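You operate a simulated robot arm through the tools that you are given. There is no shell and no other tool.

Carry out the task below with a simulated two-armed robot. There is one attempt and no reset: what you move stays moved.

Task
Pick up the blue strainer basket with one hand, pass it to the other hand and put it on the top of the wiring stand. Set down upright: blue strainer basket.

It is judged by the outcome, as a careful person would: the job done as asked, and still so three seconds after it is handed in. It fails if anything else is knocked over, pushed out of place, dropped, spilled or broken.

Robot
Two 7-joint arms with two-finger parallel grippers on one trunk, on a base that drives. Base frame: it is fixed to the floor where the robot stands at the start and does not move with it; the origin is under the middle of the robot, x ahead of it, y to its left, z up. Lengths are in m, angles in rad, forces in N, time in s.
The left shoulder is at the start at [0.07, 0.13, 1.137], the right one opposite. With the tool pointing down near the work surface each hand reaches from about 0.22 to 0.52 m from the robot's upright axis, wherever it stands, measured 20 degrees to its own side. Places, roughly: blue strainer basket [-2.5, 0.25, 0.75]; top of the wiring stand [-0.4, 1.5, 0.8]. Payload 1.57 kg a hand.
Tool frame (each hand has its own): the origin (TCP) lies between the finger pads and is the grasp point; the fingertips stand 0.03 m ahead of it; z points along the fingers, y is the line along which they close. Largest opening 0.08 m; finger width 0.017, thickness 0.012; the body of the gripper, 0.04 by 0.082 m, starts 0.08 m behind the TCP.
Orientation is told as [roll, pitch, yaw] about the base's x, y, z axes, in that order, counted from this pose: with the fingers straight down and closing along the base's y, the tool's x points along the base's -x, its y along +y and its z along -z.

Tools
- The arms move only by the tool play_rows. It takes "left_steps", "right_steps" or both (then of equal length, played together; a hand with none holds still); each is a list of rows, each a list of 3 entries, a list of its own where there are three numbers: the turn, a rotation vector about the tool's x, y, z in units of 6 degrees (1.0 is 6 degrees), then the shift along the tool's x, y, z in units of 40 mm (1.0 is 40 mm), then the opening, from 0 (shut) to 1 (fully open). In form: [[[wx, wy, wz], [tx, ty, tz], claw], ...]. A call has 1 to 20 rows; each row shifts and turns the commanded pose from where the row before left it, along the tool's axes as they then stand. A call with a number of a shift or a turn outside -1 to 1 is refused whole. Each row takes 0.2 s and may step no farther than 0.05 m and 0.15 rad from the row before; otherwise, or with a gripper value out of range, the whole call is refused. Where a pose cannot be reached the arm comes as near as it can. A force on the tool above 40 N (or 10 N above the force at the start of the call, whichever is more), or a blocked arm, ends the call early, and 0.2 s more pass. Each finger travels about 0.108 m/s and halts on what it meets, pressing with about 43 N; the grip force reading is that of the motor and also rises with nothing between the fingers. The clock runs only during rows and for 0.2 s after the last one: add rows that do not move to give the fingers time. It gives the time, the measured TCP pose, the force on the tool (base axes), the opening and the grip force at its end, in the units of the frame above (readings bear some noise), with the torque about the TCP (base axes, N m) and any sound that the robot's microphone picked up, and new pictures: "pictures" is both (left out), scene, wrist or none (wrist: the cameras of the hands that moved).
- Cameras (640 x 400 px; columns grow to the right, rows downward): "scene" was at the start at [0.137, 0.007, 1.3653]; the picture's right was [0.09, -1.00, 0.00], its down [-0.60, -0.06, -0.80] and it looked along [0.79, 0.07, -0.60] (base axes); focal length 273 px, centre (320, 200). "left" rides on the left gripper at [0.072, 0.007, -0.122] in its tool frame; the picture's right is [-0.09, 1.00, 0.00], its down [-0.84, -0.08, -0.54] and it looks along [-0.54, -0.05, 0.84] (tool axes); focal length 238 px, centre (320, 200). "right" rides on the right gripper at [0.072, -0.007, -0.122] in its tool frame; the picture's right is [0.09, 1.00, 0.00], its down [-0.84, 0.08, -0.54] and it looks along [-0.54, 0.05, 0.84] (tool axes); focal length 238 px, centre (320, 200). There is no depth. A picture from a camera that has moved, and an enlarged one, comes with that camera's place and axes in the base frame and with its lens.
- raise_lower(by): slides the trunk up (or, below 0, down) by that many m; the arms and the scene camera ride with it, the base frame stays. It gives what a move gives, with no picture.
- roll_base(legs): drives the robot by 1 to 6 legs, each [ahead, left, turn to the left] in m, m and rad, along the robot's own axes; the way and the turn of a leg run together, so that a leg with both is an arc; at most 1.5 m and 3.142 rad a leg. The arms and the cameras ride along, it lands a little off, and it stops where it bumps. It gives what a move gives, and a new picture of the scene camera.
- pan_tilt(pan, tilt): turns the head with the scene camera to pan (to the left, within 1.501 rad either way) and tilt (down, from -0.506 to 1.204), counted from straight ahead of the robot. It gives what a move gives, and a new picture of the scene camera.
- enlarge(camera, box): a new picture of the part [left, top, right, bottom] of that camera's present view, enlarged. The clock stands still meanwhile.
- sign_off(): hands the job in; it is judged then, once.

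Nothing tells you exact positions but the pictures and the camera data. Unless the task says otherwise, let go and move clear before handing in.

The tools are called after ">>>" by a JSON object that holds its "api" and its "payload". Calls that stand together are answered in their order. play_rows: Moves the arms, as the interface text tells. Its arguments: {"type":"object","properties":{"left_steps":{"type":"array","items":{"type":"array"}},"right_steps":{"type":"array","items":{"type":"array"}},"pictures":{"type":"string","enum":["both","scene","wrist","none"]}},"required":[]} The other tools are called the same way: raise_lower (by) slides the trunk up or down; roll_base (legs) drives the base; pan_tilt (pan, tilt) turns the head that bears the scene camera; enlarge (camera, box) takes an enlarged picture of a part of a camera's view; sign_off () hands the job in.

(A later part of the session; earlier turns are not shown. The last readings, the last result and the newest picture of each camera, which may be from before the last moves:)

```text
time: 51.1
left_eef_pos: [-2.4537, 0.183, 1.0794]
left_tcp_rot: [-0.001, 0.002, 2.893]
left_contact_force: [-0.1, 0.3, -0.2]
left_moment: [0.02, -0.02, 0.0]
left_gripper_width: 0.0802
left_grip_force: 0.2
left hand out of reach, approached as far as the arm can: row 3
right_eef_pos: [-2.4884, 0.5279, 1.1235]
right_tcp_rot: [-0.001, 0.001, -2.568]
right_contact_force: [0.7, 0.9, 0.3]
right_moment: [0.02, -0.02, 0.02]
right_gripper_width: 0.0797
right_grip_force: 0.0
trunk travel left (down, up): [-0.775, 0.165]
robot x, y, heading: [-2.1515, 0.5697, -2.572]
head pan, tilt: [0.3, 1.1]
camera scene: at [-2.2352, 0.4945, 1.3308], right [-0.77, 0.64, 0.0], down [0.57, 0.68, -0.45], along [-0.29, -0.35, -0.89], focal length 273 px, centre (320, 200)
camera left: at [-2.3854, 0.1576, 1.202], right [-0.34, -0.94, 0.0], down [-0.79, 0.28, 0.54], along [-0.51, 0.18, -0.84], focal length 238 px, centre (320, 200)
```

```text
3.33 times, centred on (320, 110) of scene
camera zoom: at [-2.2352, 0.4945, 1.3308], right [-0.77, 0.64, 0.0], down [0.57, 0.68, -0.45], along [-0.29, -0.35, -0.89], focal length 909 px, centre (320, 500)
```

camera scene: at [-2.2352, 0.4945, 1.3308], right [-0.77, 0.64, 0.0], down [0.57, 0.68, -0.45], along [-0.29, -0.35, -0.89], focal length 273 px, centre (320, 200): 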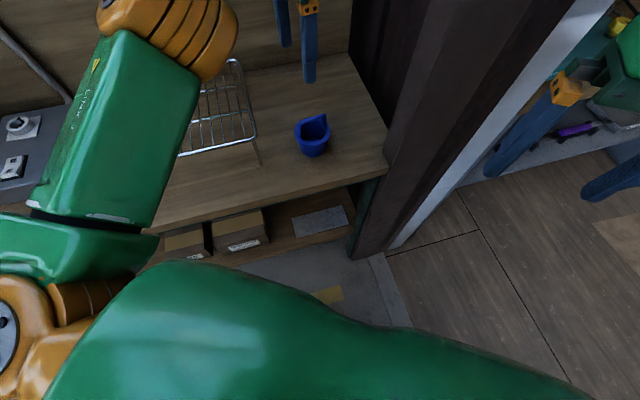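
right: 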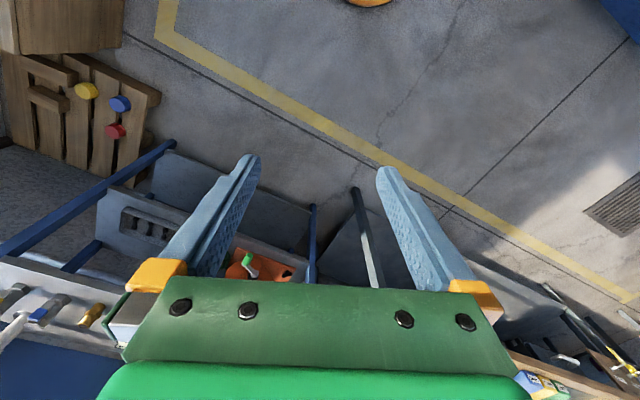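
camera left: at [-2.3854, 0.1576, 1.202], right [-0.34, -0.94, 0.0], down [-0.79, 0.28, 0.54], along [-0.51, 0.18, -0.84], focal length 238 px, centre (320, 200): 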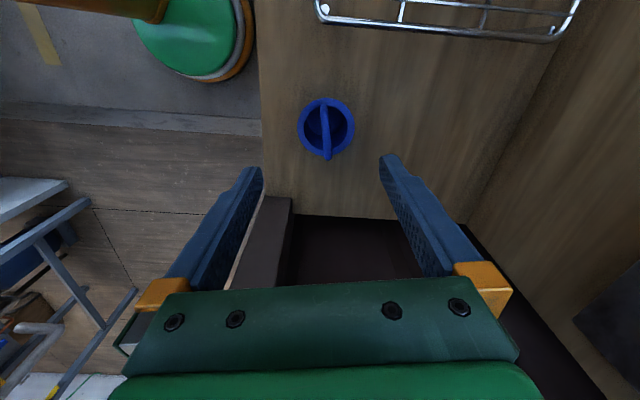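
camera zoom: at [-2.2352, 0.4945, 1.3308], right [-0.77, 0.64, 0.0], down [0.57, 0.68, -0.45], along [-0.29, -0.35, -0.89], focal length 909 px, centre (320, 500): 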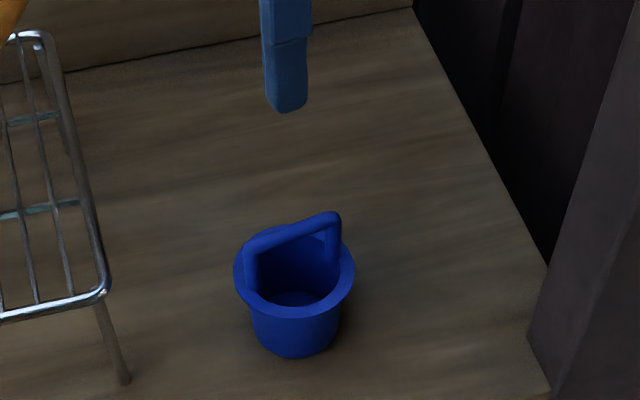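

The hand is aligned with the handle (center about [-2.469, 0.180]). I'll descend part way with the fingers partly open and check.

>>> {"api": "play_rows", "payload": {"left_steps": [[[0, 0, 0], [-0.03, 0.09, 0.75], 0.65], [[0, 0, 0], [-0.03, 0.09, 0.75], 0.65], [[0, 0, 0], [0, 0, 0.75], 0.65], [[0, 0, 0], [0, 0, 0.25], 0.65], [[0, 0, 0], [0, 0, 0], 0.65]]}}

>>> {"api": "enlarge", "payload": {"camera": "left", "box": [240, 80, 400, 220]}}

>>> {"api": "enlarge", "payload": {"camera": "scene", "box": [270, 50, 370, 170]}}

```text
time: 52.3
left_eef_pos: [-2.4566, 0.1763, 0.9806]
left_tcp_rot: [-0.001, 0.001, 2.895]
left_contact_force: [-0.1, 0.4, -0.6]
left_moment: [0.03, 0.01, -0.02]
left_gripper_width: 0.052
left_grip_force: 0.0
right_eef_pos: [-2.4886, 0.5293, 1.1239]
right_tcp_rot: [0.0, 0.0, -2.568]
right_contact_force: [-0.4, 0.7, 1.2]
right_moment: [-0.01, 0.0, 0.0]
right_gripper_width: 0.0801
right_grip_force: 0.1
trunk travel left (down, up): [-0.775, 0.165]
robot x, y, heading: [-2.1548, 0.5687, -2.57]
head pan, tilt: [0.3, 1.1]
camera scene: at [-2.2352, 0.4946, 1.3308], right [-0.77, 0.64, 0.0], down [0.57, 0.68, -0.45], along [-0.29, -0.35, -0.89], focal length 273 px, centre (320, 200)
camera left: at [-2.389, 0.1513, 1.1037], right [-0.33, -0.94, 0.0], down [-0.79, 0.28, 0.54], along [-0.51, 0.18, -0.84], focal length 238 px, centre (320, 200)
```

scene: 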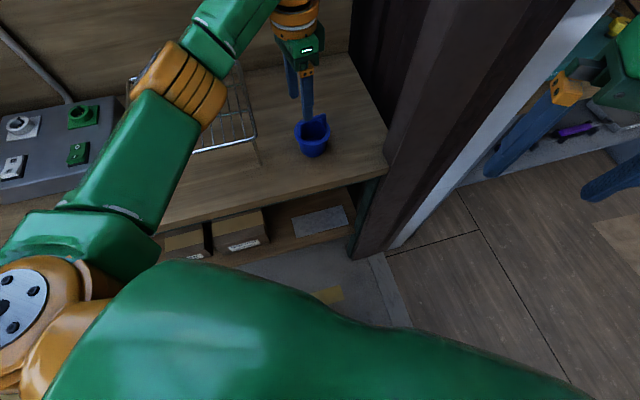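
left: 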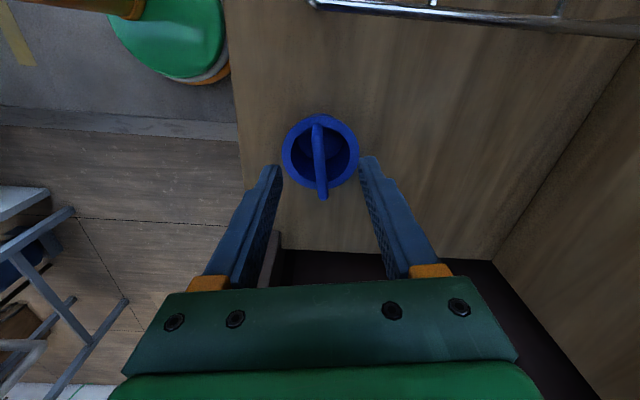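

```text
2.86 times, centred on (320, 150) of left
camera zoom: at [-2.389, 0.1513, 1.1037], right [-0.33, -0.94, 0.0], down [-0.79, 0.28, 0.54], along [-0.51, 0.18, -0.84], focal length 681 px, centre (320, 343)
```

zoom: 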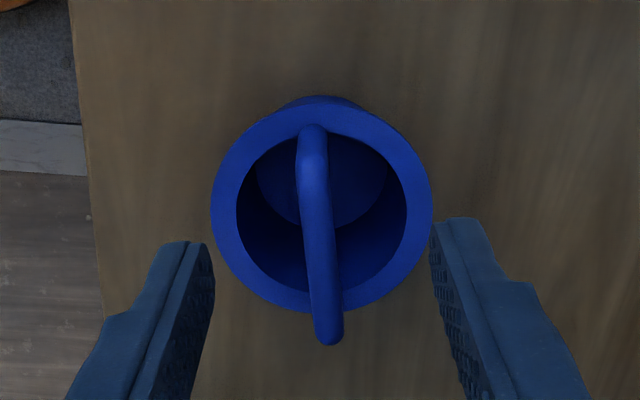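

```text
3.33 times, centred on (320, 110) of scene
camera zoom: at [-2.2352, 0.4946, 1.3308], right [-0.77, 0.64, 0.0], down [0.57, 0.68, -0.45], along [-0.29, -0.35, -0.89], focal length 909 px, centre (320, 500)
```

zoom: 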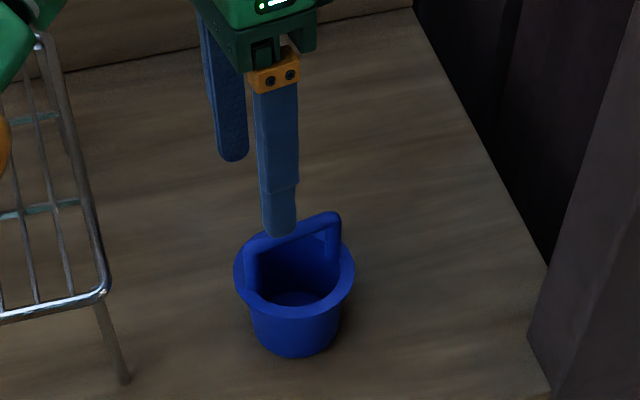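

The handle sits centred between the fingers; I'll descend the last 5.5 cm and close.

>>> {"api": "play_rows", "payload": {"left_steps": [[[0, 0, 0], [0, 0, 0.5], 0.6], [[0, 0, 0], [0, 0, 0.5], 0.6], [[0, 0, 0], [0, 0, 0.36], 0.6], [[0, 0, 0], [0, 0, 0], 0.6], [[0, 0, 0], [0, 0, 0], 0.3], [[0, 0, 0], [0, 0, 0], 0.0], [[0, 0, 0], [0, 0, 0], 0.0], [[0, 0, 0], [0, 0, 0], 0.0]]}}

>>> {"api": "enlarge", "payload": {"camera": "left", "box": [240, 80, 400, 220]}}

>>> {"api": "enlarge", "payload": {"camera": "scene", "box": [270, 50, 370, 170]}}

```text
time: 54.1
left_eef_pos: [-2.4574, 0.1759, 0.9244]
left_tcp_rot: [-0.001, -0.002, 2.892]
left_contact_force: [-0.3, 0.3, 0.0]
left_moment: [0.0, -0.04, 0.0]
left_gripper_width: 0.0091
left_grip_force: 27.6
right_eef_pos: [-2.4892, 0.5296, 1.1234]
right_tcp_rot: [0.0, 0.001, -2.57]
right_contact_force: [0.2, -0.5, -0.1]
right_moment: [0.02, -0.03, -0.03]
right_gripper_width: 0.0802
right_grip_force: 0.1
trunk travel left (down, up): [-0.775, 0.165]
robot x, y, heading: [-2.1493, 0.5747, -2.572]
head pan, tilt: [0.3, 1.1]
camera scene: at [-2.2354, 0.4942, 1.3308], right [-0.77, 0.64, 0.0], down [0.57, 0.68, -0.45], along [-0.29, -0.35, -0.89], focal length 273 px, centre (320, 200)
camera left: at [-2.3889, 0.1509, 1.0478], right [-0.33, -0.94, 0.0], down [-0.79, 0.28, 0.54], along [-0.51, 0.18, -0.84], focal length 238 px, centre (320, 200)
```

scene: 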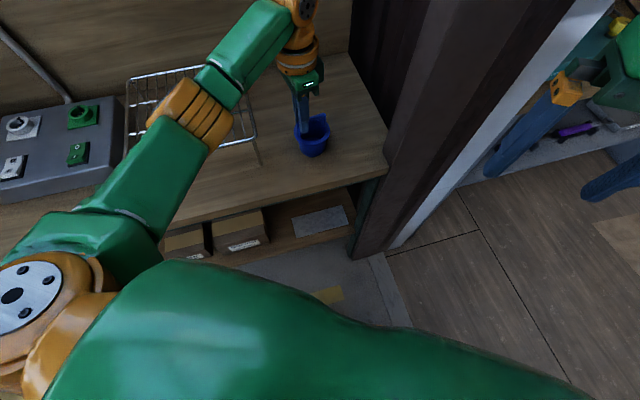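
left: 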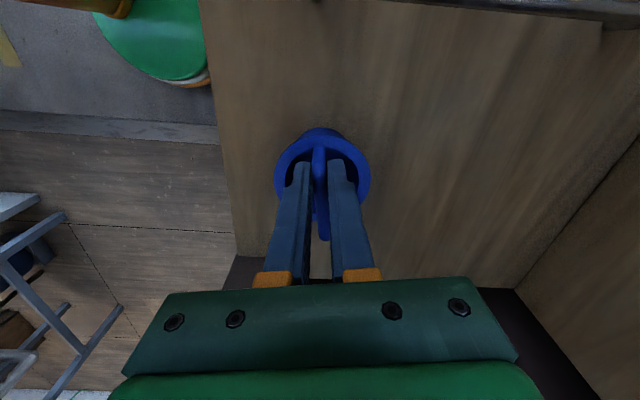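

```text
2.86 times, centred on (320, 150) of left
camera zoom: at [-2.3889, 0.1509, 1.0478], right [-0.33, -0.94, 0.0], down [-0.79, 0.28, 0.54], along [-0.51, 0.18, -0.84], focal length 681 px, centre (320, 343)
```

zoom: 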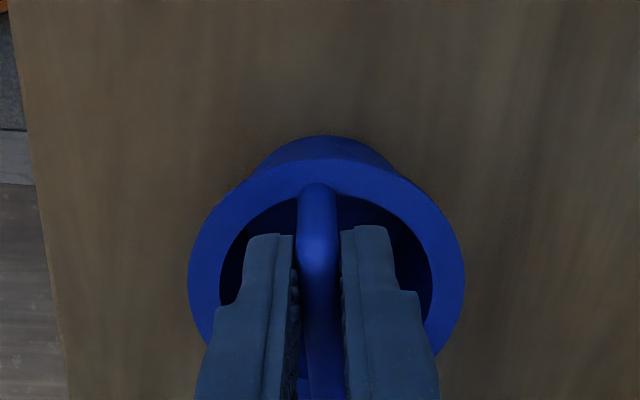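

```text
3.33 times, centred on (320, 110) of scene
camera zoom: at [-2.2354, 0.4942, 1.3308], right [-0.77, 0.64, 0.0], down [0.57, 0.68, -0.45], along [-0.29, -0.35, -0.89], focal length 909 px, centre (320, 500)
```

zoom: 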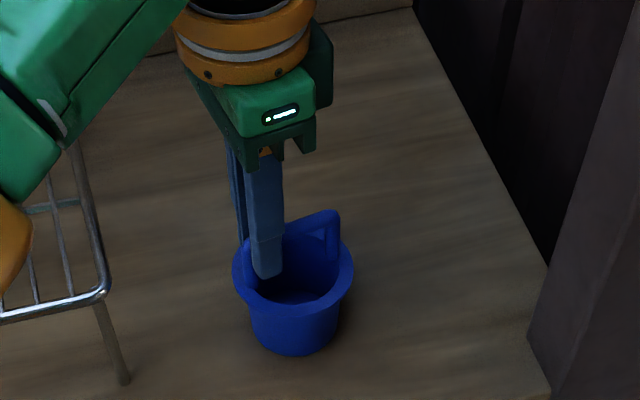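

The handle is gripped (9 mm wide bar). I'll lift it straight up.

>>> {"api": "play_rows", "payload": {"left_steps": [[[0, 0, 0], [0, 0, -0.4], 0], [[0, 0, 0], [0, 0, -0.5], 0], [[0, 0, 0], [0, 0, -0.5], 0], [[0, 0, 0], [0, 0, -0.5], 0], [[0, 0, 0], [0, 0, -0.5], 0], [[0, 0, 0], [0, 0, -0.5], 0], [[0, 0, 0], [0, 0, 0], 0]]}}

>>> {"api": "enlarge", "payload": {"camera": "scene", "box": [240, 0, 400, 120]}}

```text
time: 55.7
left_eef_pos: [-2.4571, 0.1754, 1.0403]
left_tcp_rot: [-0.002, 0.001, 2.893]
left_contact_force: [0.5, 0.2, -1.1]
left_moment: [-0.02, -0.01, -0.01]
left_gripper_width: 0.0094
left_grip_force: 28.0
right_eef_pos: [-2.4889, 0.5288, 1.123]
right_tcp_rot: [0.0, -0.001, -2.569]
right_contact_force: [0.5, 0.3, 0.2]
right_moment: [0.0, 0.01, -0.02]
right_gripper_width: 0.0803
right_grip_force: 0.0
trunk travel left (down, up): [-0.775, 0.165]
robot x, y, heading: [-2.1548, 0.572, -2.569]
head pan, tilt: [0.3, 1.1]
camera scene: at [-2.2354, 0.494, 1.3308], right [-0.77, 0.64, 0.0], down [0.57, 0.68, -0.45], along [-0.29, -0.35, -0.89], focal length 273 px, centre (320, 200)
camera left: at [-2.3892, 0.1508, 1.1635], right [-0.33, -0.94, 0.0], down [-0.79, 0.28, 0.54], along [-0.51, 0.18, -0.84], focal length 238 px, centre (320, 200)
```

scene: 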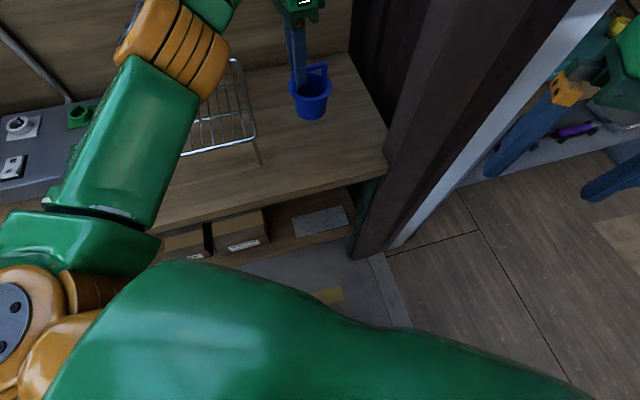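
left: 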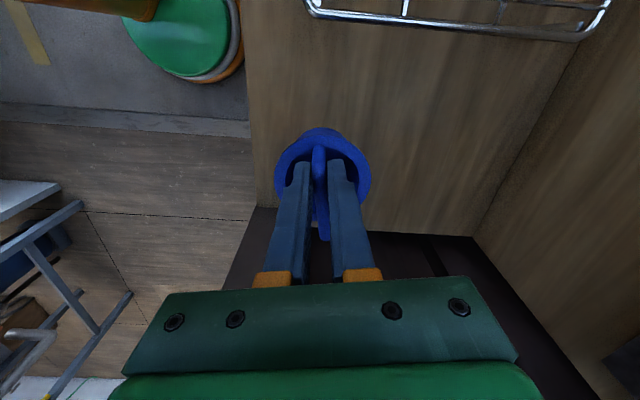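

```text
3.33 times, centred on (320, 60) of scene
camera zoom: at [-2.2354, 0.494, 1.3308], right [-0.77, 0.64, 0.0], down [0.57, 0.68, -0.45], along [-0.29, -0.35, -0.89], focal length 909 px, centre (320, 667)
```

zoom: 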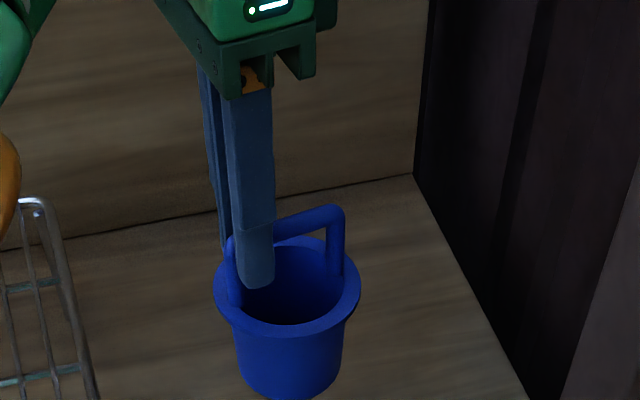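

The basket hangs level in the left hand. I'll draw it away from the rack toward the aisle and back the base off.

>>> {"api": "play_rows", "payload": {"left_steps": [[[0, 0, 0], [0.1, -0.6, -0.4], 0], [[0, 0, 0], [0.15, -0.9, -0.3], 0], [[0, 0, 0], [0.1, -0.6, -0.2], 0], [[0, 0, 0], [0, 0, 0], 0]], "pictures": "scene"}}

>>> {"api": "roll_base", "payload": {"legs": [[-0.36, 0, 0]]}}

```text
time: 56.7
left_eef_pos: [-2.4223, 0.2544, 1.077]
left_tcp_rot: [-0.001, 0.002, 2.892]
left_contact_force: [-0.8, -0.5, -0.4]
left_moment: [0.01, -0.03, 0.0]
left_gripper_width: 0.0094
left_grip_force: 28.1
right_eef_pos: [-2.4893, 0.5299, 1.124]
right_tcp_rot: [-0.002, 0.002, -2.571]
right_contact_force: [0.6, -0.3, 0.1]
right_moment: [-0.02, 0.04, 0.03]
right_gripper_width: 0.0799
right_grip_force: 0.1
trunk travel left (down, up): [-0.775, 0.165]
robot x, y, heading: [-2.1511, 0.5679, -2.572]
head pan, tilt: [0.3, 1.1]
camera scene: at [-2.2355, 0.4939, 1.3307], right [-0.77, 0.64, 0.0], down [0.57, 0.68, -0.45], along [-0.29, -0.35, -0.89], focal length 273 px, centre (320, 200)
```

scene: 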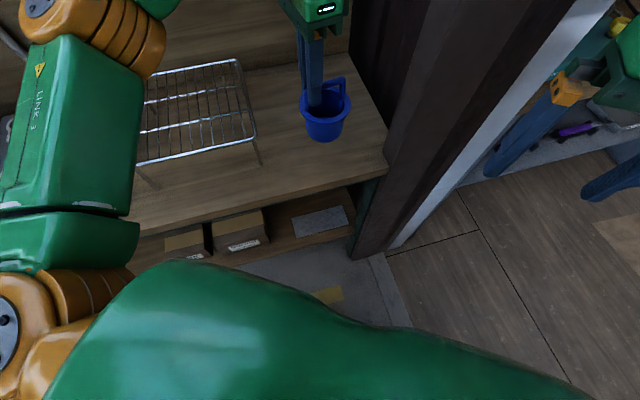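

```text
time: 59.0
left_eef_pos: [-2.1267, 0.446, 1.0759]
left_tcp_rot: [-0.002, 0.0, 2.891]
left_contact_force: [-0.6, -1.1, 0.1]
left_moment: [0.0, -0.08, -0.02]
left_gripper_width: 0.0096
left_grip_force: 27.8
right_eef_pos: [-2.1917, 0.7203, 1.1224]
right_tcp_rot: [0.001, 0.002, -2.571]
right_contact_force: [0.7, -1.0, 0.0]
right_moment: [0.02, 0.0, 0.03]
right_gripper_width: 0.0802
right_grip_force: 0.0
trunk travel left (down, up): [-0.775, 0.165]
robot x, y, heading: [-1.8543, 0.7637, -2.575]
head pan, tilt: [0.3, 1.1]
camera scene: at [-1.9388, 0.685, 1.3306], right [-0.76, 0.64, 0.0], down [0.57, 0.68, -0.45], along [-0.29, -0.35, -0.89], focal length 273 px, centre (320, 200)
```

scene: 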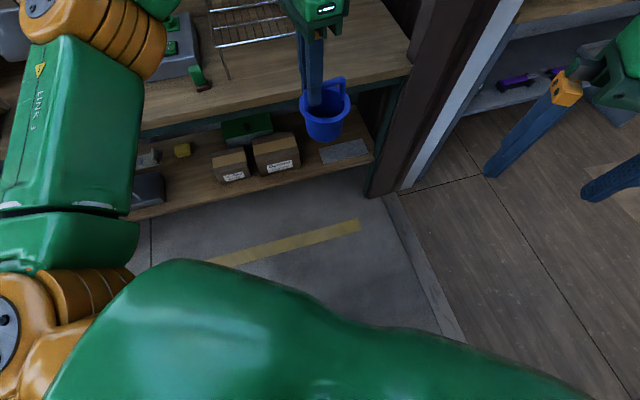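

Now in the aisle with the basket in the left hand. I'll turn the left wrist so the handle's free half points to my right, and bring it nearer the middle for the pass.

>>> {"api": "play_rows", "payload": {"left_steps": [[[0, 0, 0], [-0.38, -0.35, 0], 0], [[0, 0, 0], [-0.38, -0.35, 0], 0], [[0, 0, 0], [-0.38, -0.35, 0], 0], [[0, 0, 0.8], [0, 0, 0], 0], [[0, 0, 0.8], [0, 0, 0], 0], [[0, 0, 0.8], [0, 0, 0], 0], [[0, 0, 0.8], [0, 0, 0], 0], [[0, 0, 0.8], [0, 0, 0], 0], [[0, 0, 0.8], [0, 0, 0], 0], [[0, 0, 0.8], [0, 0, 0], 0], [[0, 0, 0.8], [0, 0, 0], 0], [[0, 0, 0.8], [0, 0, 0], 0], [[0, 0, 0], [0, 0, 0], 0]], "pictures": "none"}}

>>> {"api": "pan_tilt", "payload": {"pan": 0.0, "tilt": 0.8}}

```text
time: 61.8
left_eef_pos: [-2.1581, 0.4979, 1.0785]
left_tcp_rot: [-0.001, 0.0, 2.139]
left_contact_force: [-0.3, 0.1, -1.6]
left_moment: [-0.02, -0.02, -0.01]
left_gripper_width: 0.0094
left_grip_force: 27.3
right_eef_pos: [-2.1903, 0.7215, 1.1224]
right_tcp_rot: [0.0, -0.001, -2.57]
right_contact_force: [0.6, -0.3, 0.9]
right_moment: [-0.04, 0.03, 0.01]
right_gripper_width: 0.0802
right_grip_force: 0.1
trunk travel left (down, up): [-0.775, 0.165]
robot x, y, heading: [-1.8519, 0.761, -2.572]
head pan, tilt: [0.3, 1.1]
```

```text
time: 62.6
left_eef_pos: [-2.1576, 0.4982, 1.0771]
left_tcp_rot: [-0.002, -0.001, 2.137]
left_contact_force: [0.2, 0.1, -1.0]
left_moment: [0.01, 0.0, 0.03]
left_gripper_width: 0.0092
left_grip_force: 27.9
right_eef_pos: [-2.191, 0.7221, 1.122]
right_tcp_rot: [-0.001, 0.0, -2.572]
right_contact_force: [-0.5, 0.6, 0.1]
right_moment: [-0.01, -0.01, -0.03]
right_gripper_width: 0.0803
right_grip_force: 0.1
trunk travel left (down, up): [-0.775, 0.165]
robot x, y, heading: [-1.8572, 0.7639, -2.571]
head pan, tilt: [0.0, 0.799]
camera scene: at [-1.9643, 0.6909, 1.3525], right [-0.54, 0.84, 0.0], down [0.6, 0.39, -0.7], along [-0.59, -0.38, -0.72], focal length 273 px, centre (320, 200)
```

scene: 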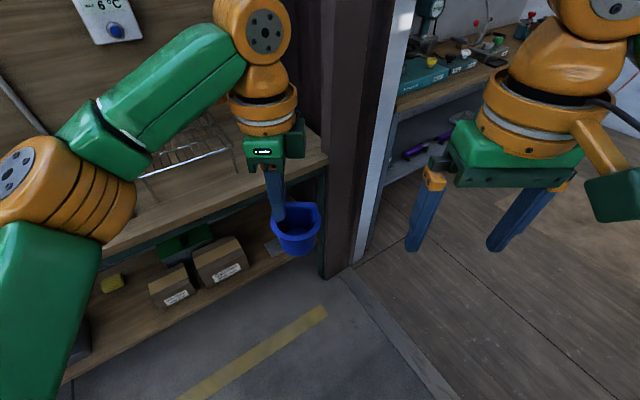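

The handle is now lateral in front of me. I'll orient the right hand: yaw 90° so it closes fore-and-aft, then tilt so its fingers point left-down.

>>> {"api": "play_rows", "payload": {"right_steps": [[[0, 0, -1], [0, 0, 0], 1], [[0, 0, -1], [0, 0, 0], 1], [[0, 0, -1], [0, 0, 0], 1], [[0, 0, -1], [0, 0, 0], 1], [[0, 0, -1], [0, 0, 0], 1], [[0, 0, -1], [0, 0, 0], 1], [[0, 0, -1], [0, 0, 0], 1], [[0, 0, -1], [0, 0, 0], 1], [[0, 0, -1], [0, 0, 0], 1], [[0, 0, -1], [0, 0, 0], 1], [[0, 0, -1], [0, 0, 0], 1], [[0, 0, -1], [0, 0, 0], 1], [[0, 0, -1], [0, 0, 0], 1], [[0, 0, -1], [0, 0, 0], 1], [[0, 0, -1], [0, 0, 0], 1]], "pictures": "scene"}}

>>> {"api": "play_rows", "payload": {"right_steps": [[[0, -0.926, 0], [0, 0, 0], 1], [[0, -0.926, 0], [0, 0, 0], 1], [[0, -0.926, 0], [0, 0, 0], 1], [[0, -0.926, 0], [0, 0, 0], 1], [[0, -0.926, 0], [0, 0, 0], 1], [[0, -0.926, 0], [0, 0, 0], 1], [[0, -0.926, 0], [0, 0, 0], 1], [[0, -0.926, 0], [0, 0, 0], 1], [[0, -0.926, 0], [0, 0, 0], 1], [[0, 0, 0], [0, 0, 0], 1]]}}

```text
time: 65.8
left_eef_pos: [-2.1595, 0.4995, 1.0786]
left_tcp_rot: [-0.001, 0.001, 2.136]
left_contact_force: [0.4, -0.1, -2.1]
left_moment: [-0.04, -0.01, 0.01]
left_gripper_width: 0.0094
left_grip_force: 27.9
right_eef_pos: [-2.1179, 0.7189, 1.0943]
right_tcp_rot: [0.0, 0.001, -0.998]
right_contact_force: [0.3, -0.1, -0.3]
right_moment: [0.03, 0.01, -0.03]
right_gripper_width: 0.0803
right_grip_force: 0.0
right hand out of reach, approached as far as the arm can: row 11, 12, 13, 14, 15
trunk travel left (down, up): [-0.775, 0.165]
robot x, y, heading: [-1.8538, 0.7604, -2.568]
head pan, tilt: [0.0, 0.799]
camera scene: at [-1.964, 0.6906, 1.3526], right [-0.54, 0.84, 0.0], down [0.6, 0.39, -0.7], along [-0.59, -0.38, -0.72], focal length 273 px, centre (320, 200)
```

scene: 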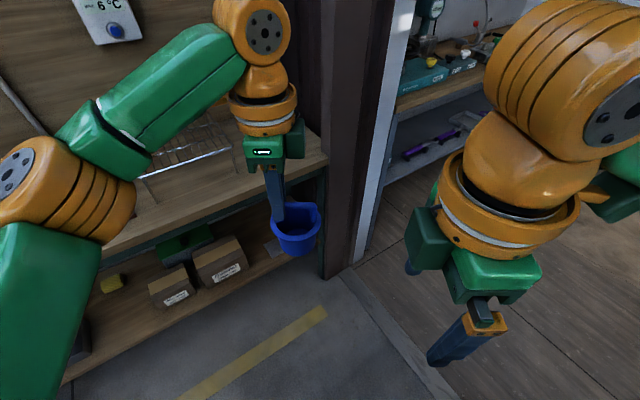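

```text
time: 68.0
left_eef_pos: [-2.1584, 0.4988, 1.0781]
left_tcp_rot: [-0.004, 0.0, 2.138]
left_contact_force: [0.1, 0.6, -0.6]
left_moment: [-0.01, 0.02, 0.0]
left_gripper_width: 0.0091
left_grip_force: 28.1
right_eef_pos: [-2.094, 0.7161, 1.1012]
right_tcp_rot: [0.004, -0.873, -1.001]
right_contact_force: [-0.3, 1.1, -1.5]
right_moment: [-0.01, -0.04, -0.02]
right_gripper_width: 0.08
right_grip_force: 0.1
right hand out of reach, approached as far as the arm can: row 4, 5, 6, 7, 8, 9
trunk travel left (down, up): [-0.775, 0.165]
robot x, y, heading: [-1.8542, 0.761, -2.57]
head pan, tilt: [0.0, 0.799]
camera scene: at [-1.9644, 0.6908, 1.3525], right [-0.54, 0.84, 0.0], down [0.6, 0.39, -0.7], along [-0.59, -0.38, -0.72], focal length 273 px, centre (320, 200)
camera right: at [-2.1747, 0.8312, 1.124], right [0.81, 0.59, -0.07], down [0.13, -0.06, 0.99], along [0.58, -0.81, -0.12], focal length 238 px, centre (320, 200)
```

scene: 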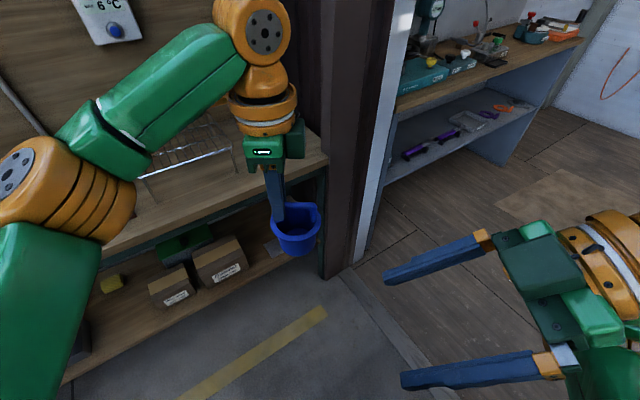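
right: 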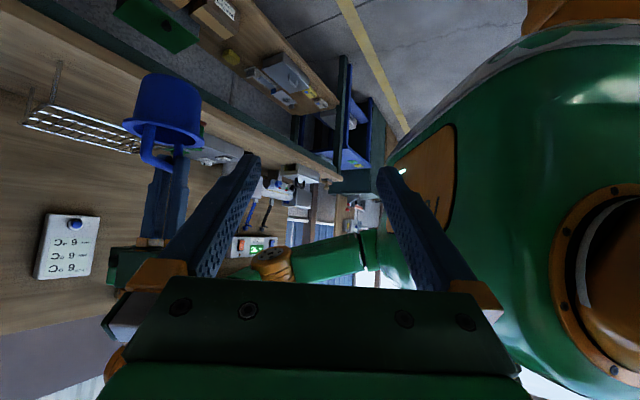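

The right hand is tilted as planned. I'll bring it forward to the pre-grasp point to the right of the handle.

>>> {"api": "play_rows", "payload": {"right_steps": [[[0, 0, 0], [0, -0.85, 0], 1], [[0, 0, 0], [0, -0.85, 0], 1], [[0, 0, 0], [-0.3, -0.85, 0], 1], [[0, 0, 0], [-0.5, -0.85, 0], 1], [[0, 0, 0], [-0.5, -0.85, 0], 0.7], [[0, 0, 0], [0, 0, 0], 0.7]]}}

>>> {"api": "enlarge", "payload": {"camera": "scene", "box": [220, 120, 460, 270]}}

>>> {"api": "enlarge", "payload": {"camera": "right", "box": [200, 40, 440, 220]}}

```text
time: 69.4
left_eef_pos: [-2.1585, 0.4986, 1.0777]
left_tcp_rot: [-0.002, 0.002, 2.139]
left_contact_force: [-0.3, -0.4, -1.0]
left_moment: [-0.02, -0.02, -0.04]
left_gripper_width: 0.0091
left_grip_force: 27.7
right_eef_pos: [-2.0988, 0.6224, 1.1744]
right_tcp_rot: [0.0, -0.874, -1.002]
right_contact_force: [-0.7, 0.7, 0.6]
right_moment: [-0.05, -0.02, 0.02]
right_gripper_width: 0.0562
right_grip_force: 0.1
right hand out of reach, approached as far as the arm can: row 1, 2, 3, 4, 5
trunk travel left (down, up): [-0.775, 0.165]
robot x, y, heading: [-1.8558, 0.7635, -2.572]
head pan, tilt: [0.0, 0.799]
camera scene: at [-1.9646, 0.6913, 1.3525], right [-0.54, 0.84, 0.0], down [0.6, 0.39, -0.7], along [-0.59, -0.38, -0.72], focal length 273 px, centre (320, 200)
camera right: at [-2.1805, 0.7363, 1.1983], right [0.81, 0.59, -0.07], down [0.13, -0.06, 0.99], along [0.58, -0.81, -0.13], focal length 238 px, centre (320, 200)
```

scene: 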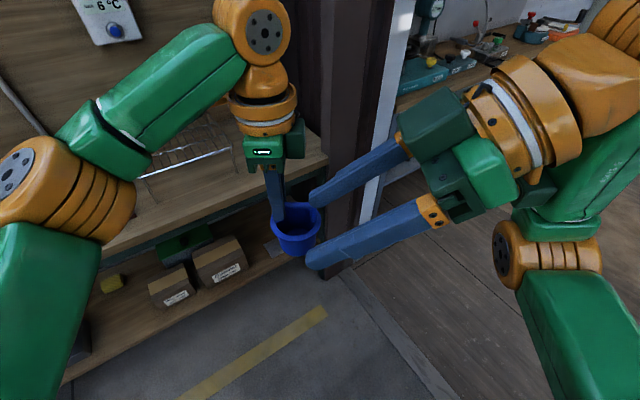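
right: 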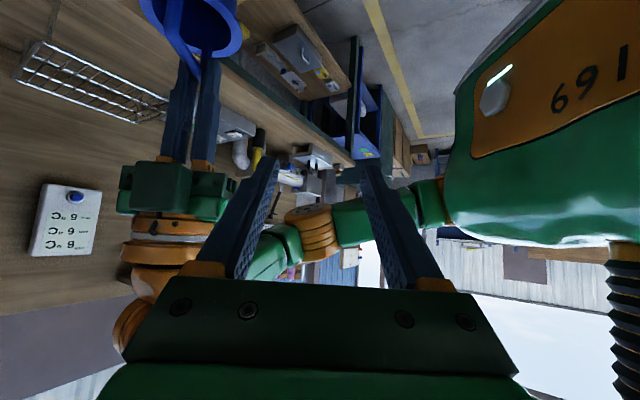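

```text
2.67 times, centred on (340, 195) of scene
camera zoom: at [-1.9646, 0.6913, 1.3525], right [-0.54, 0.84, 0.0], down [0.6, 0.39, -0.7], along [-0.59, -0.38, -0.72], focal length 727 px, centre (267, 213)
```

zoom: 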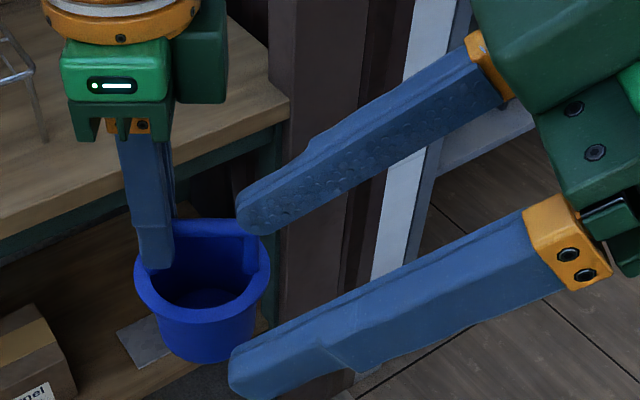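

```text
2.22 times, centred on (320, 130) of right
camera zoom: at [-2.1805, 0.7363, 1.1983], right [0.81, 0.59, -0.07], down [0.13, -0.06, 0.99], along [0.58, -0.81, -0.13], focal length 530 px, centre (320, 356)
```

zoom: 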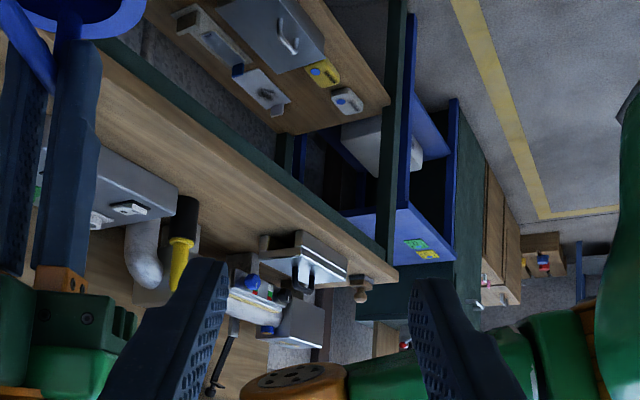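

The right arm is too folded at this height, so I'll do the pass lower and a bit farther ahead: left hand down 16 cm, then the right hand down-right.

>>> {"api": "play_rows", "payload": {"left_steps": [[[0, 0, 0], [0, 0, 0.7], 0], [[0, 0, 0], [0, 0.2, 0.7], 0], [[0, 0, 0], [0, 0.2, 0.7], 0], [[0, 0, 0], [0, 0.2, 0.7], 0], [[0, 0, 0], [0, 0.2, 0.7], 0], [[0, 0, 0], [0, 0.2, 0.5], 0], [[0, 0, 0], [0, 0, 0], 0]], "pictures": "none"}}

>>> {"api": "play_rows", "payload": {"right_steps": [[[0, 0, 0], [0.88, 0, 0], 0.7], [[0, 0, 0], [0.88, 0, 0], 0.7], [[0, 0, 0], [0.88, 0, 0], 0.7], [[0, 0, 0], [0.88, 0, 0], 0.7], [[0, 0, 0], [0.88, 0, 0], 0.7], [[0, 0, 0], [0, 0, 0], 0.7]]}}

```text
time: 71.0
left_eef_pos: [-2.1932, 0.4781, 0.9156]
left_tcp_rot: [-0.003, 0.0, 2.139]
left_contact_force: [-0.1, -0.6, -0.3]
left_moment: [0.0, 0.01, 0.0]
left_gripper_width: 0.009
left_grip_force: 27.7
right_eef_pos: [-2.0989, 0.6229, 1.1741]
right_tcp_rot: [0.0, -0.876, -1.001]
right_contact_force: [0.0, 0.6, 0.3]
right_moment: [-0.01, 0.01, -0.01]
right_gripper_width: 0.0558
right_grip_force: 0.0
trunk travel left (down, up): [-0.775, 0.165]
robot x, y, heading: [-1.8556, 0.7621, -2.569]
head pan, tilt: [0.0, 0.799]
```

```text
time: 72.4
left_eef_pos: [-2.1925, 0.4779, 0.916]
left_tcp_rot: [-0.001, 0.001, 2.137]
left_contact_force: [0.6, -0.6, -0.6]
left_moment: [0.05, -0.03, 0.02]
left_gripper_width: 0.0092
left_grip_force: 27.5
right_eef_pos: [-2.0816, 0.7231, 1.0782]
right_tcp_rot: [0.0, -0.871, -1.001]
right_contact_force: [-0.1, -0.2, -0.3]
right_moment: [0.01, -0.04, 0.02]
right_gripper_width: 0.0558
right_grip_force: 0.0
right hand out of reach, approached as far as the arm can: row 1, 2, 3, 4, 5
trunk travel left (down, up): [-0.775, 0.165]
robot x, y, heading: [-1.8538, 0.7626, -2.573]
head pan, tilt: [0.0, 0.799]
camera scene: at [-1.9645, 0.6904, 1.3525], right [-0.54, 0.84, 0.0], down [0.6, 0.39, -0.7], along [-0.59, -0.38, -0.72], focal length 273 px, centre (320, 200)
camera right: at [-2.1614, 0.8362, 1.102], right [0.81, 0.59, -0.07], down [0.13, -0.06, 0.99], along [0.58, -0.81, -0.13], focal length 238 px, centre (320, 200)
```

scene: 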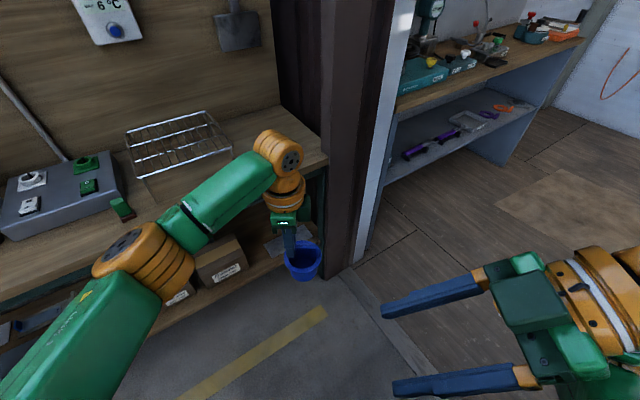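
right: 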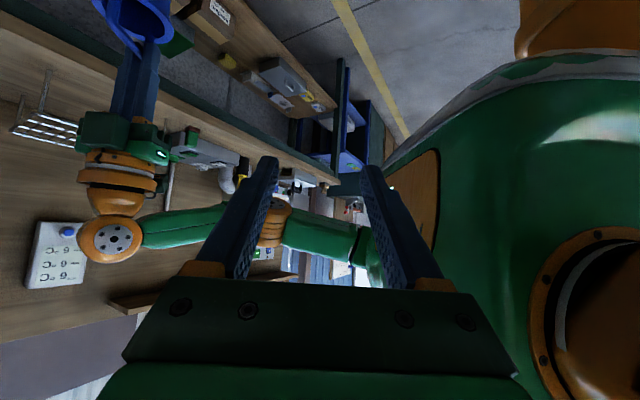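

>>> {"api": "play_rows", "payload": {"right_steps": [[[0, 0, 0], [0.6, -0.4, 0.5], 0.7], [[0, 0, 0], [0.6, -0.6, 0.5], 0.7], [[0, 0, 0], [0.6, -0.8, 0.5], 0.7], [[0, 0, 0], [0.5, -0.8, 0.4], 0.7], [[0, 0, 0], [0.5, -0.8, 0.4], 0.7], [[0, 0, 0], [0, -0.8, 0], 0.7], [[0, 0, 0], [0, 0, 0], 0.7]]}}

```text
time: 74.0
left_eef_pos: [-2.192, 0.478, 0.9162]
left_tcp_rot: [-0.002, -0.001, 2.137]
left_contact_force: [-0.1, 0.4, -1.6]
left_moment: [-0.03, -0.02, -0.04]
left_gripper_width: 0.0094
left_grip_force: 27.4
right_eef_pos: [-2.0747, 0.6563, 1.0801]
right_tcp_rot: [0.0, -0.873, -1.0]
right_contact_force: [0.8, 0.0, 0.2]
right_moment: [-0.02, 0.0, -0.01]
right_gripper_width: 0.0561
right_grip_force: 0.0
right hand out of reach, approached as far as the arm can: row 1, 2, 3, 4, 5, 6
trunk travel left (down, up): [-0.775, 0.165]
robot x, y, heading: [-1.8523, 0.7589, -2.574]
head pan, tilt: [0.0, 0.799]
camera scene: at [-1.9644, 0.6911, 1.3525], right [-0.54, 0.84, 0.0], down [0.6, 0.39, -0.7], along [-0.59, -0.38, -0.72], focal length 273 px, centre (320, 200)
camera right: at [-2.1557, 0.7706, 1.1031], right [0.81, 0.59, -0.07], down [0.13, -0.06, 0.99], along [0.58, -0.81, -0.13], focal length 238 px, centre (320, 200)
```

scene: 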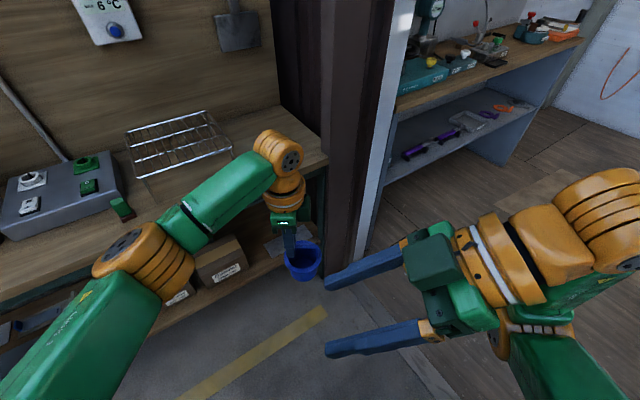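
right: 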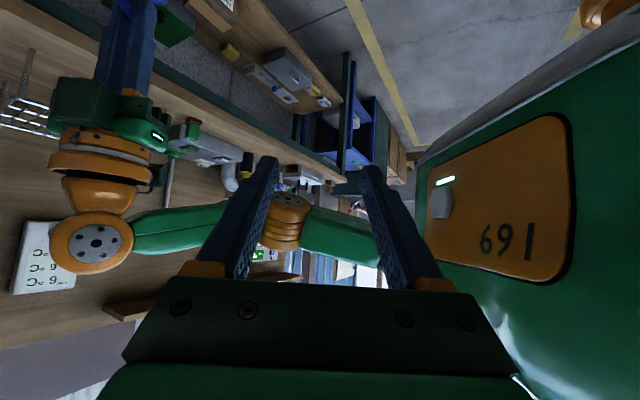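

The arm is boxed in so close to the body; I'll untilt the right hand, extend it forward to a mirror position of the left, and tilt there.

>>> {"api": "play_rows", "payload": {"right_steps": [[[0, 0.926, 0], [0.3, 0, -0.3], 0.7], [[0, 0.926, 0], [0.3, 0, -0.3], 0.7], [[0, 0.926, 0], [0.3, 0, 0], 0.7], [[0, 0.926, 0], [0.3, 0, 0], 0.7], [[0, 0.926, 0], [0.3, 0, 0], 0.7], [[0, 0.926, 0], [0.3, 0, 0], 0.7], [[0, 0.926, 0], [0.3, 0, 0], 0.7], [[0, 0.926, 0], [0, 0, 0], 0.7], [[0, 0.926, 0], [0, 0, 0], 0.7], [[0, 0, 0], [0, 0, 0], 0.7]], "pictures": "scene"}}

```text
time: 76.2
left_eef_pos: [-2.1933, 0.478, 0.9162]
left_tcp_rot: [0.0, 0.002, 2.138]
left_contact_force: [-0.1, 0.2, -1.4]
left_moment: [-0.02, -0.01, -0.02]
left_gripper_width: 0.0096
left_grip_force: 28.4
right_eef_pos: [-2.1243, 0.7282, 1.0539]
right_tcp_rot: [0.0, 0.0, -1.002]
right_contact_force: [0.0, 0.2, -0.3]
right_moment: [0.01, 0.0, 0.01]
right_gripper_width: 0.0561
right_grip_force: 0.2
trunk travel left (down, up): [-0.775, 0.165]
robot x, y, heading: [-1.8572, 0.7608, -2.568]
head pan, tilt: [0.0, 0.799]
camera scene: at [-1.9646, 0.6913, 1.3525], right [-0.54, 0.84, 0.0], down [0.6, 0.39, -0.7], along [-0.59, -0.38, -0.72], focal length 273 px, centre (320, 200)
```

scene: 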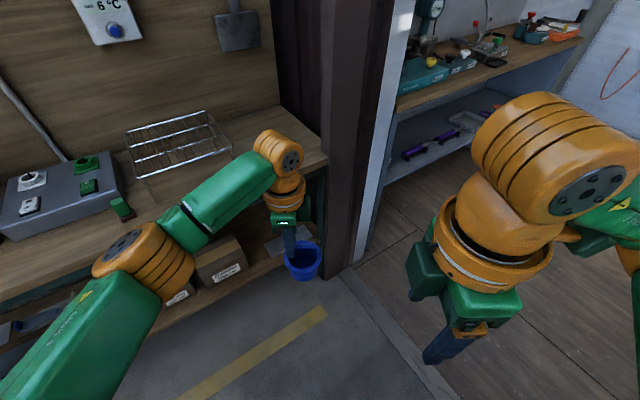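

>>> {"api": "play_rows", "payload": {"right_steps": [[[0, 0, 0], [0.25, -0.75, 0.4], 0.7], [[0, 0, 0], [0.25, -0.75, 0.4], 0.7], [[0, 0, 0], [0.25, -0.75, 0.4], 0.7], [[0, 0, 0], [0.25, -0.75, 0.4], 0.7], [[0, 0, 0], [0.25, -0.75, 0.4], 0.7], [[0, 0, 0], [0, -0.75, 0], 0.7], [[0, 0, 0], [0, 0, 0], 0.7]], "pictures": "scene"}}

```text
time: 77.8
left_eef_pos: [-2.192, 0.4788, 0.9164]
left_tcp_rot: [0.0, 0.001, 2.138]
left_contact_force: [0.5, -0.1, -1.3]
left_moment: [0.01, -0.01, 0.01]
left_gripper_width: 0.0095
left_grip_force: 27.4
right_eef_pos: [-2.1299, 0.7009, 0.9973]
right_tcp_rot: [-0.001, -0.002, -1.0]
right_contact_force: [0.2, 0.1, 1.3]
right_moment: [0.0, 0.01, -0.04]
right_gripper_width: 0.0557
right_grip_force: 0.1
right hand out of reach, approached as far as the arm can: row 1, 2, 3, 4, 5, 6
trunk travel left (down, up): [-0.775, 0.165]
robot x, y, heading: [-1.8558, 0.7622, -2.572]
head pan, tilt: [0.0, 0.799]
camera scene: at [-1.9645, 0.691, 1.3525], right [-0.54, 0.84, 0.0], down [0.6, 0.39, -0.7], along [-0.59, -0.38, -0.72], focal length 273 px, centre (320, 200)
```

scene: 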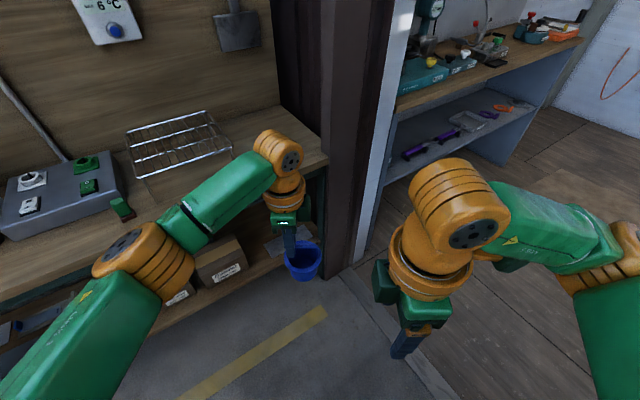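

The wrist gets stuck at this yaw when close in. I'll unwind the right hand's yaw, extend it forward, then turn again out there.

>>> {"api": "play_rows", "payload": {"right_steps": [[[0, 0, 1], [0, 0, 0], 0.7], [[0, 0, 1], [0, 0, 0], 0.7], [[0, 0, 1], [0, 0, 0], 0.7], [[0, 0, 1], [0, 0, 0], 0.7], [[0, 0, 1], [0, 0, 0], 0.7], [[0, 0, 1], [0, 0, 0], 0.7], [[0, 0, 1], [0, 0, 0], 0.7], [[0, 0, 1], [0, 0, 0], 0.7], [[0, 0, 1], [0, 0, 0], 0.7], [[0, 0, 1], [0, 0, 0], 0.7], [[0, 0, 1], [0, 0, 0], 0.7], [[0, 0, 1], [0, 0, 0], 0.7], [[0, 0, 1], [0, 0, 0], 0.7], [[0, 0, 1], [0, 0, 0], 0.7], [[0, 0, 1], [0, 0, 0], 0.7]], "pictures": "none"}}

>>> {"api": "play_rows", "payload": {"right_steps": [[[0, 0, 0], [-0.7, -0.4, 0], 0.7], [[0, 0, 0], [-0.7, -0.4, 0], 0.7], [[0, 0, 0], [-0.7, -0.4, 0], 0.7], [[0, 0, 0], [-0.7, -0.2, 0], 0.7], [[0, 0, 0], [-0.7, -0.2, 0], 0.7], [[0, 0, 0], [-0.7, 0, 0], 0.7], [[0, 0, 0], [0, 0, 0], 0.7]], "pictures": "scene"}}

```text
time: 81.0
left_eef_pos: [-2.1927, 0.4764, 0.9156]
left_tcp_rot: [-0.001, 0.0, 2.137]
left_contact_force: [-0.2, 0.2, -1.2]
left_moment: [-0.02, 0.0, -0.01]
left_gripper_width: 0.0092
left_grip_force: 27.3
right_eef_pos: [-2.1308, 0.7012, 0.9972]
right_tcp_rot: [0.0, -0.001, -2.572]
right_contact_force: [-0.3, 0.1, 0.6]
right_moment: [0.01, -0.04, 0.0]
right_gripper_width: 0.0561
right_grip_force: 0.1
trunk travel left (down, up): [-0.775, 0.165]
robot x, y, heading: [-1.8524, 0.7604, -2.566]
head pan, tilt: [0.0, 0.799]
```

```text
time: 82.6
left_eef_pos: [-2.1922, 0.4784, 0.9164]
left_tcp_rot: [-0.001, 0.001, 2.139]
left_contact_force: [0.6, -0.5, -0.8]
left_moment: [-0.03, 0.01, -0.03]
left_gripper_width: 0.0093
left_grip_force: 27.8
right_eef_pos: [-2.3071, 0.6657, 0.9973]
right_tcp_rot: [0.0, -0.001, -2.57]
right_contact_force: [-0.2, -0.8, -0.4]
right_moment: [-0.01, 0.03, -0.02]
right_gripper_width: 0.0559
right_grip_force: 0.0
trunk travel left (down, up): [-0.775, 0.165]
robot x, y, heading: [-1.8557, 0.7617, -2.575]
head pan, tilt: [0.0, 0.799]
camera scene: at [-1.9643, 0.6911, 1.3526], right [-0.54, 0.84, 0.0], down [0.6, 0.39, -0.7], along [-0.59, -0.38, -0.72], focal length 273 px, centre (320, 200)
```

scene: 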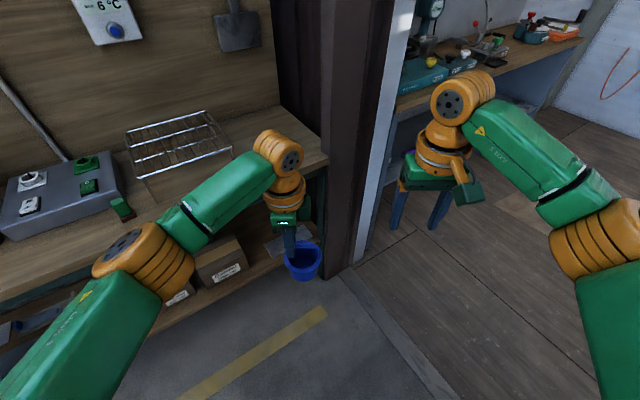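

>>> {"api": "play_rows", "payload": {"right_steps": [[[0, 0, -1], [0, 0, 0], 0.7], [[0, 0, -1], [0, 0, 0], 0.7], [[0, 0, -1], [0, 0, 0], 0.7], [[0, 0, -1], [0, 0, 0], 0.7], [[0, 0, -1], [0, 0, 0], 0.7], [[0, 0, -1], [0, 0, 0], 0.7], [[0, 0, -1], [0, 0, 0], 0.7], [[0, 0, -1], [0, 0, 0], 0.7], [[0, 0, -1], [0, 0, 0], 0.7], [[0, 0, -1], [0, 0, 0], 0.7], [[0, 0, -1], [0, 0, 0], 0.7], [[0, 0, -1], [0, 0, 0], 0.7], [[0, 0, -1], [0, 0, 0], 0.7], [[0, 0, -1], [0, 0, 0], 0.7], [[0, 0, -1], [0, 0, 0], 0.7]], "pictures": "scene"}}

```text
time: 85.8
left_eef_pos: [-2.1937, 0.478, 0.9155]
left_tcp_rot: [-0.001, -0.001, 2.139]
left_contact_force: [-1.2, 0.0, -1.3]
left_moment: [-0.05, 0.0, 0.06]
left_gripper_width: 0.0094
left_grip_force: 28.1
right_eef_pos: [-2.2898, 0.6911, 0.9924]
right_tcp_rot: [-0.001, -0.002, -1.897]
right_contact_force: [-0.3, 0.1, 1.0]
right_moment: [-0.04, 0.01, -0.03]
right_gripper_width: 0.056
right_grip_force: 0.0
right hand out of reach, approached as far as the arm can: row 6, 7, 8, 9, 10, 11, 12, 13, 14, 15
trunk travel left (down, up): [-0.775, 0.165]
robot x, y, heading: [-1.8551, 0.7619, -2.572]
head pan, tilt: [0.0, 0.799]
camera scene: at [-1.9645, 0.6906, 1.3525], right [-0.54, 0.84, 0.0], down [0.6, 0.39, -0.7], along [-0.59, -0.38, -0.72], focal length 273 px, centre (320, 200)
```

scene: 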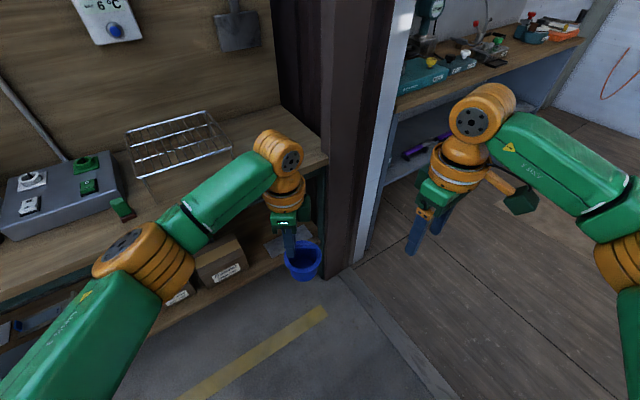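

The right wrist stops at about +38° yaw. I'll try turning it the other way round.

>>> {"api": "play_rows", "payload": {"right_steps": [[[0, 0, 1], [0, 0, 0], 0.7], [[0, 0, 1], [0, 0, 0], 0.7], [[0, 0, 1], [0, 0, 0], 0.7], [[0, 0, 1], [0, 0, 0], 0.7], [[0, 0, 1], [0, 0, 0], 0.7], [[0, 0, 1], [0, 0, 0], 0.7], [[0, 0, 1], [0, 0, 0], 0.7], [[0, 0, 1], [0, 0, 0], 0.7], [[0, 0, 1], [0, 0, 0], 0.7], [[0, 0, 1], [0, 0, 0], 0.7], [[0, 0, 1], [0, 0, 0], 0.7], [[0, 0, 1], [0, 0, 0], 0.7], [[0, 0, 1], [0, 0, 0], 0.7], [[0, 0, 1], [0, 0, 0], 0.7], [[0, 0, 1], [0, 0, 0], 0.7]], "pictures": "scene"}}

```text
time: 89.0
left_eef_pos: [-2.1936, 0.4774, 0.9157]
left_tcp_rot: [-0.002, 0.002, 2.139]
left_contact_force: [-0.2, 0.9, -1.2]
left_moment: [-0.05, -0.02, 0.0]
left_gripper_width: 0.0093
left_grip_force: 27.5
right_eef_pos: [-2.2904, 0.6911, 0.9929]
right_tcp_rot: [0.002, 0.0, 2.813]
right_contact_force: [-0.9, -0.1, 0.0]
right_moment: [-0.02, 0.0, 0.01]
right_gripper_width: 0.0558
right_grip_force: 0.0
trunk travel left (down, up): [-0.775, 0.165]
robot x, y, heading: [-1.8529, 0.7604, -2.57]
head pan, tilt: [0.0, 0.799]
camera scene: at [-1.9645, 0.6908, 1.3525], right [-0.54, 0.84, 0.0], down [0.6, 0.39, -0.7], along [-0.59, -0.38, -0.72], focal length 273 px, centre (320, 200)
```

scene: 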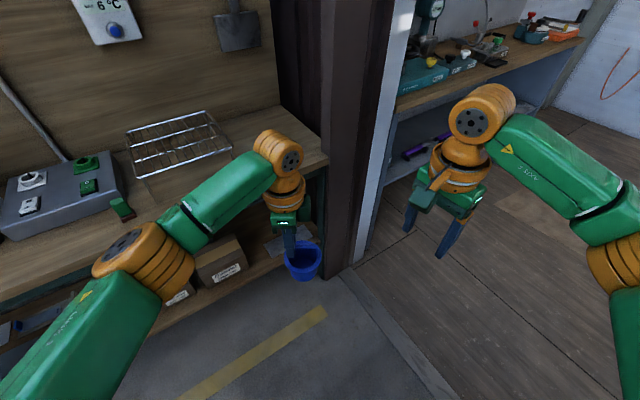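

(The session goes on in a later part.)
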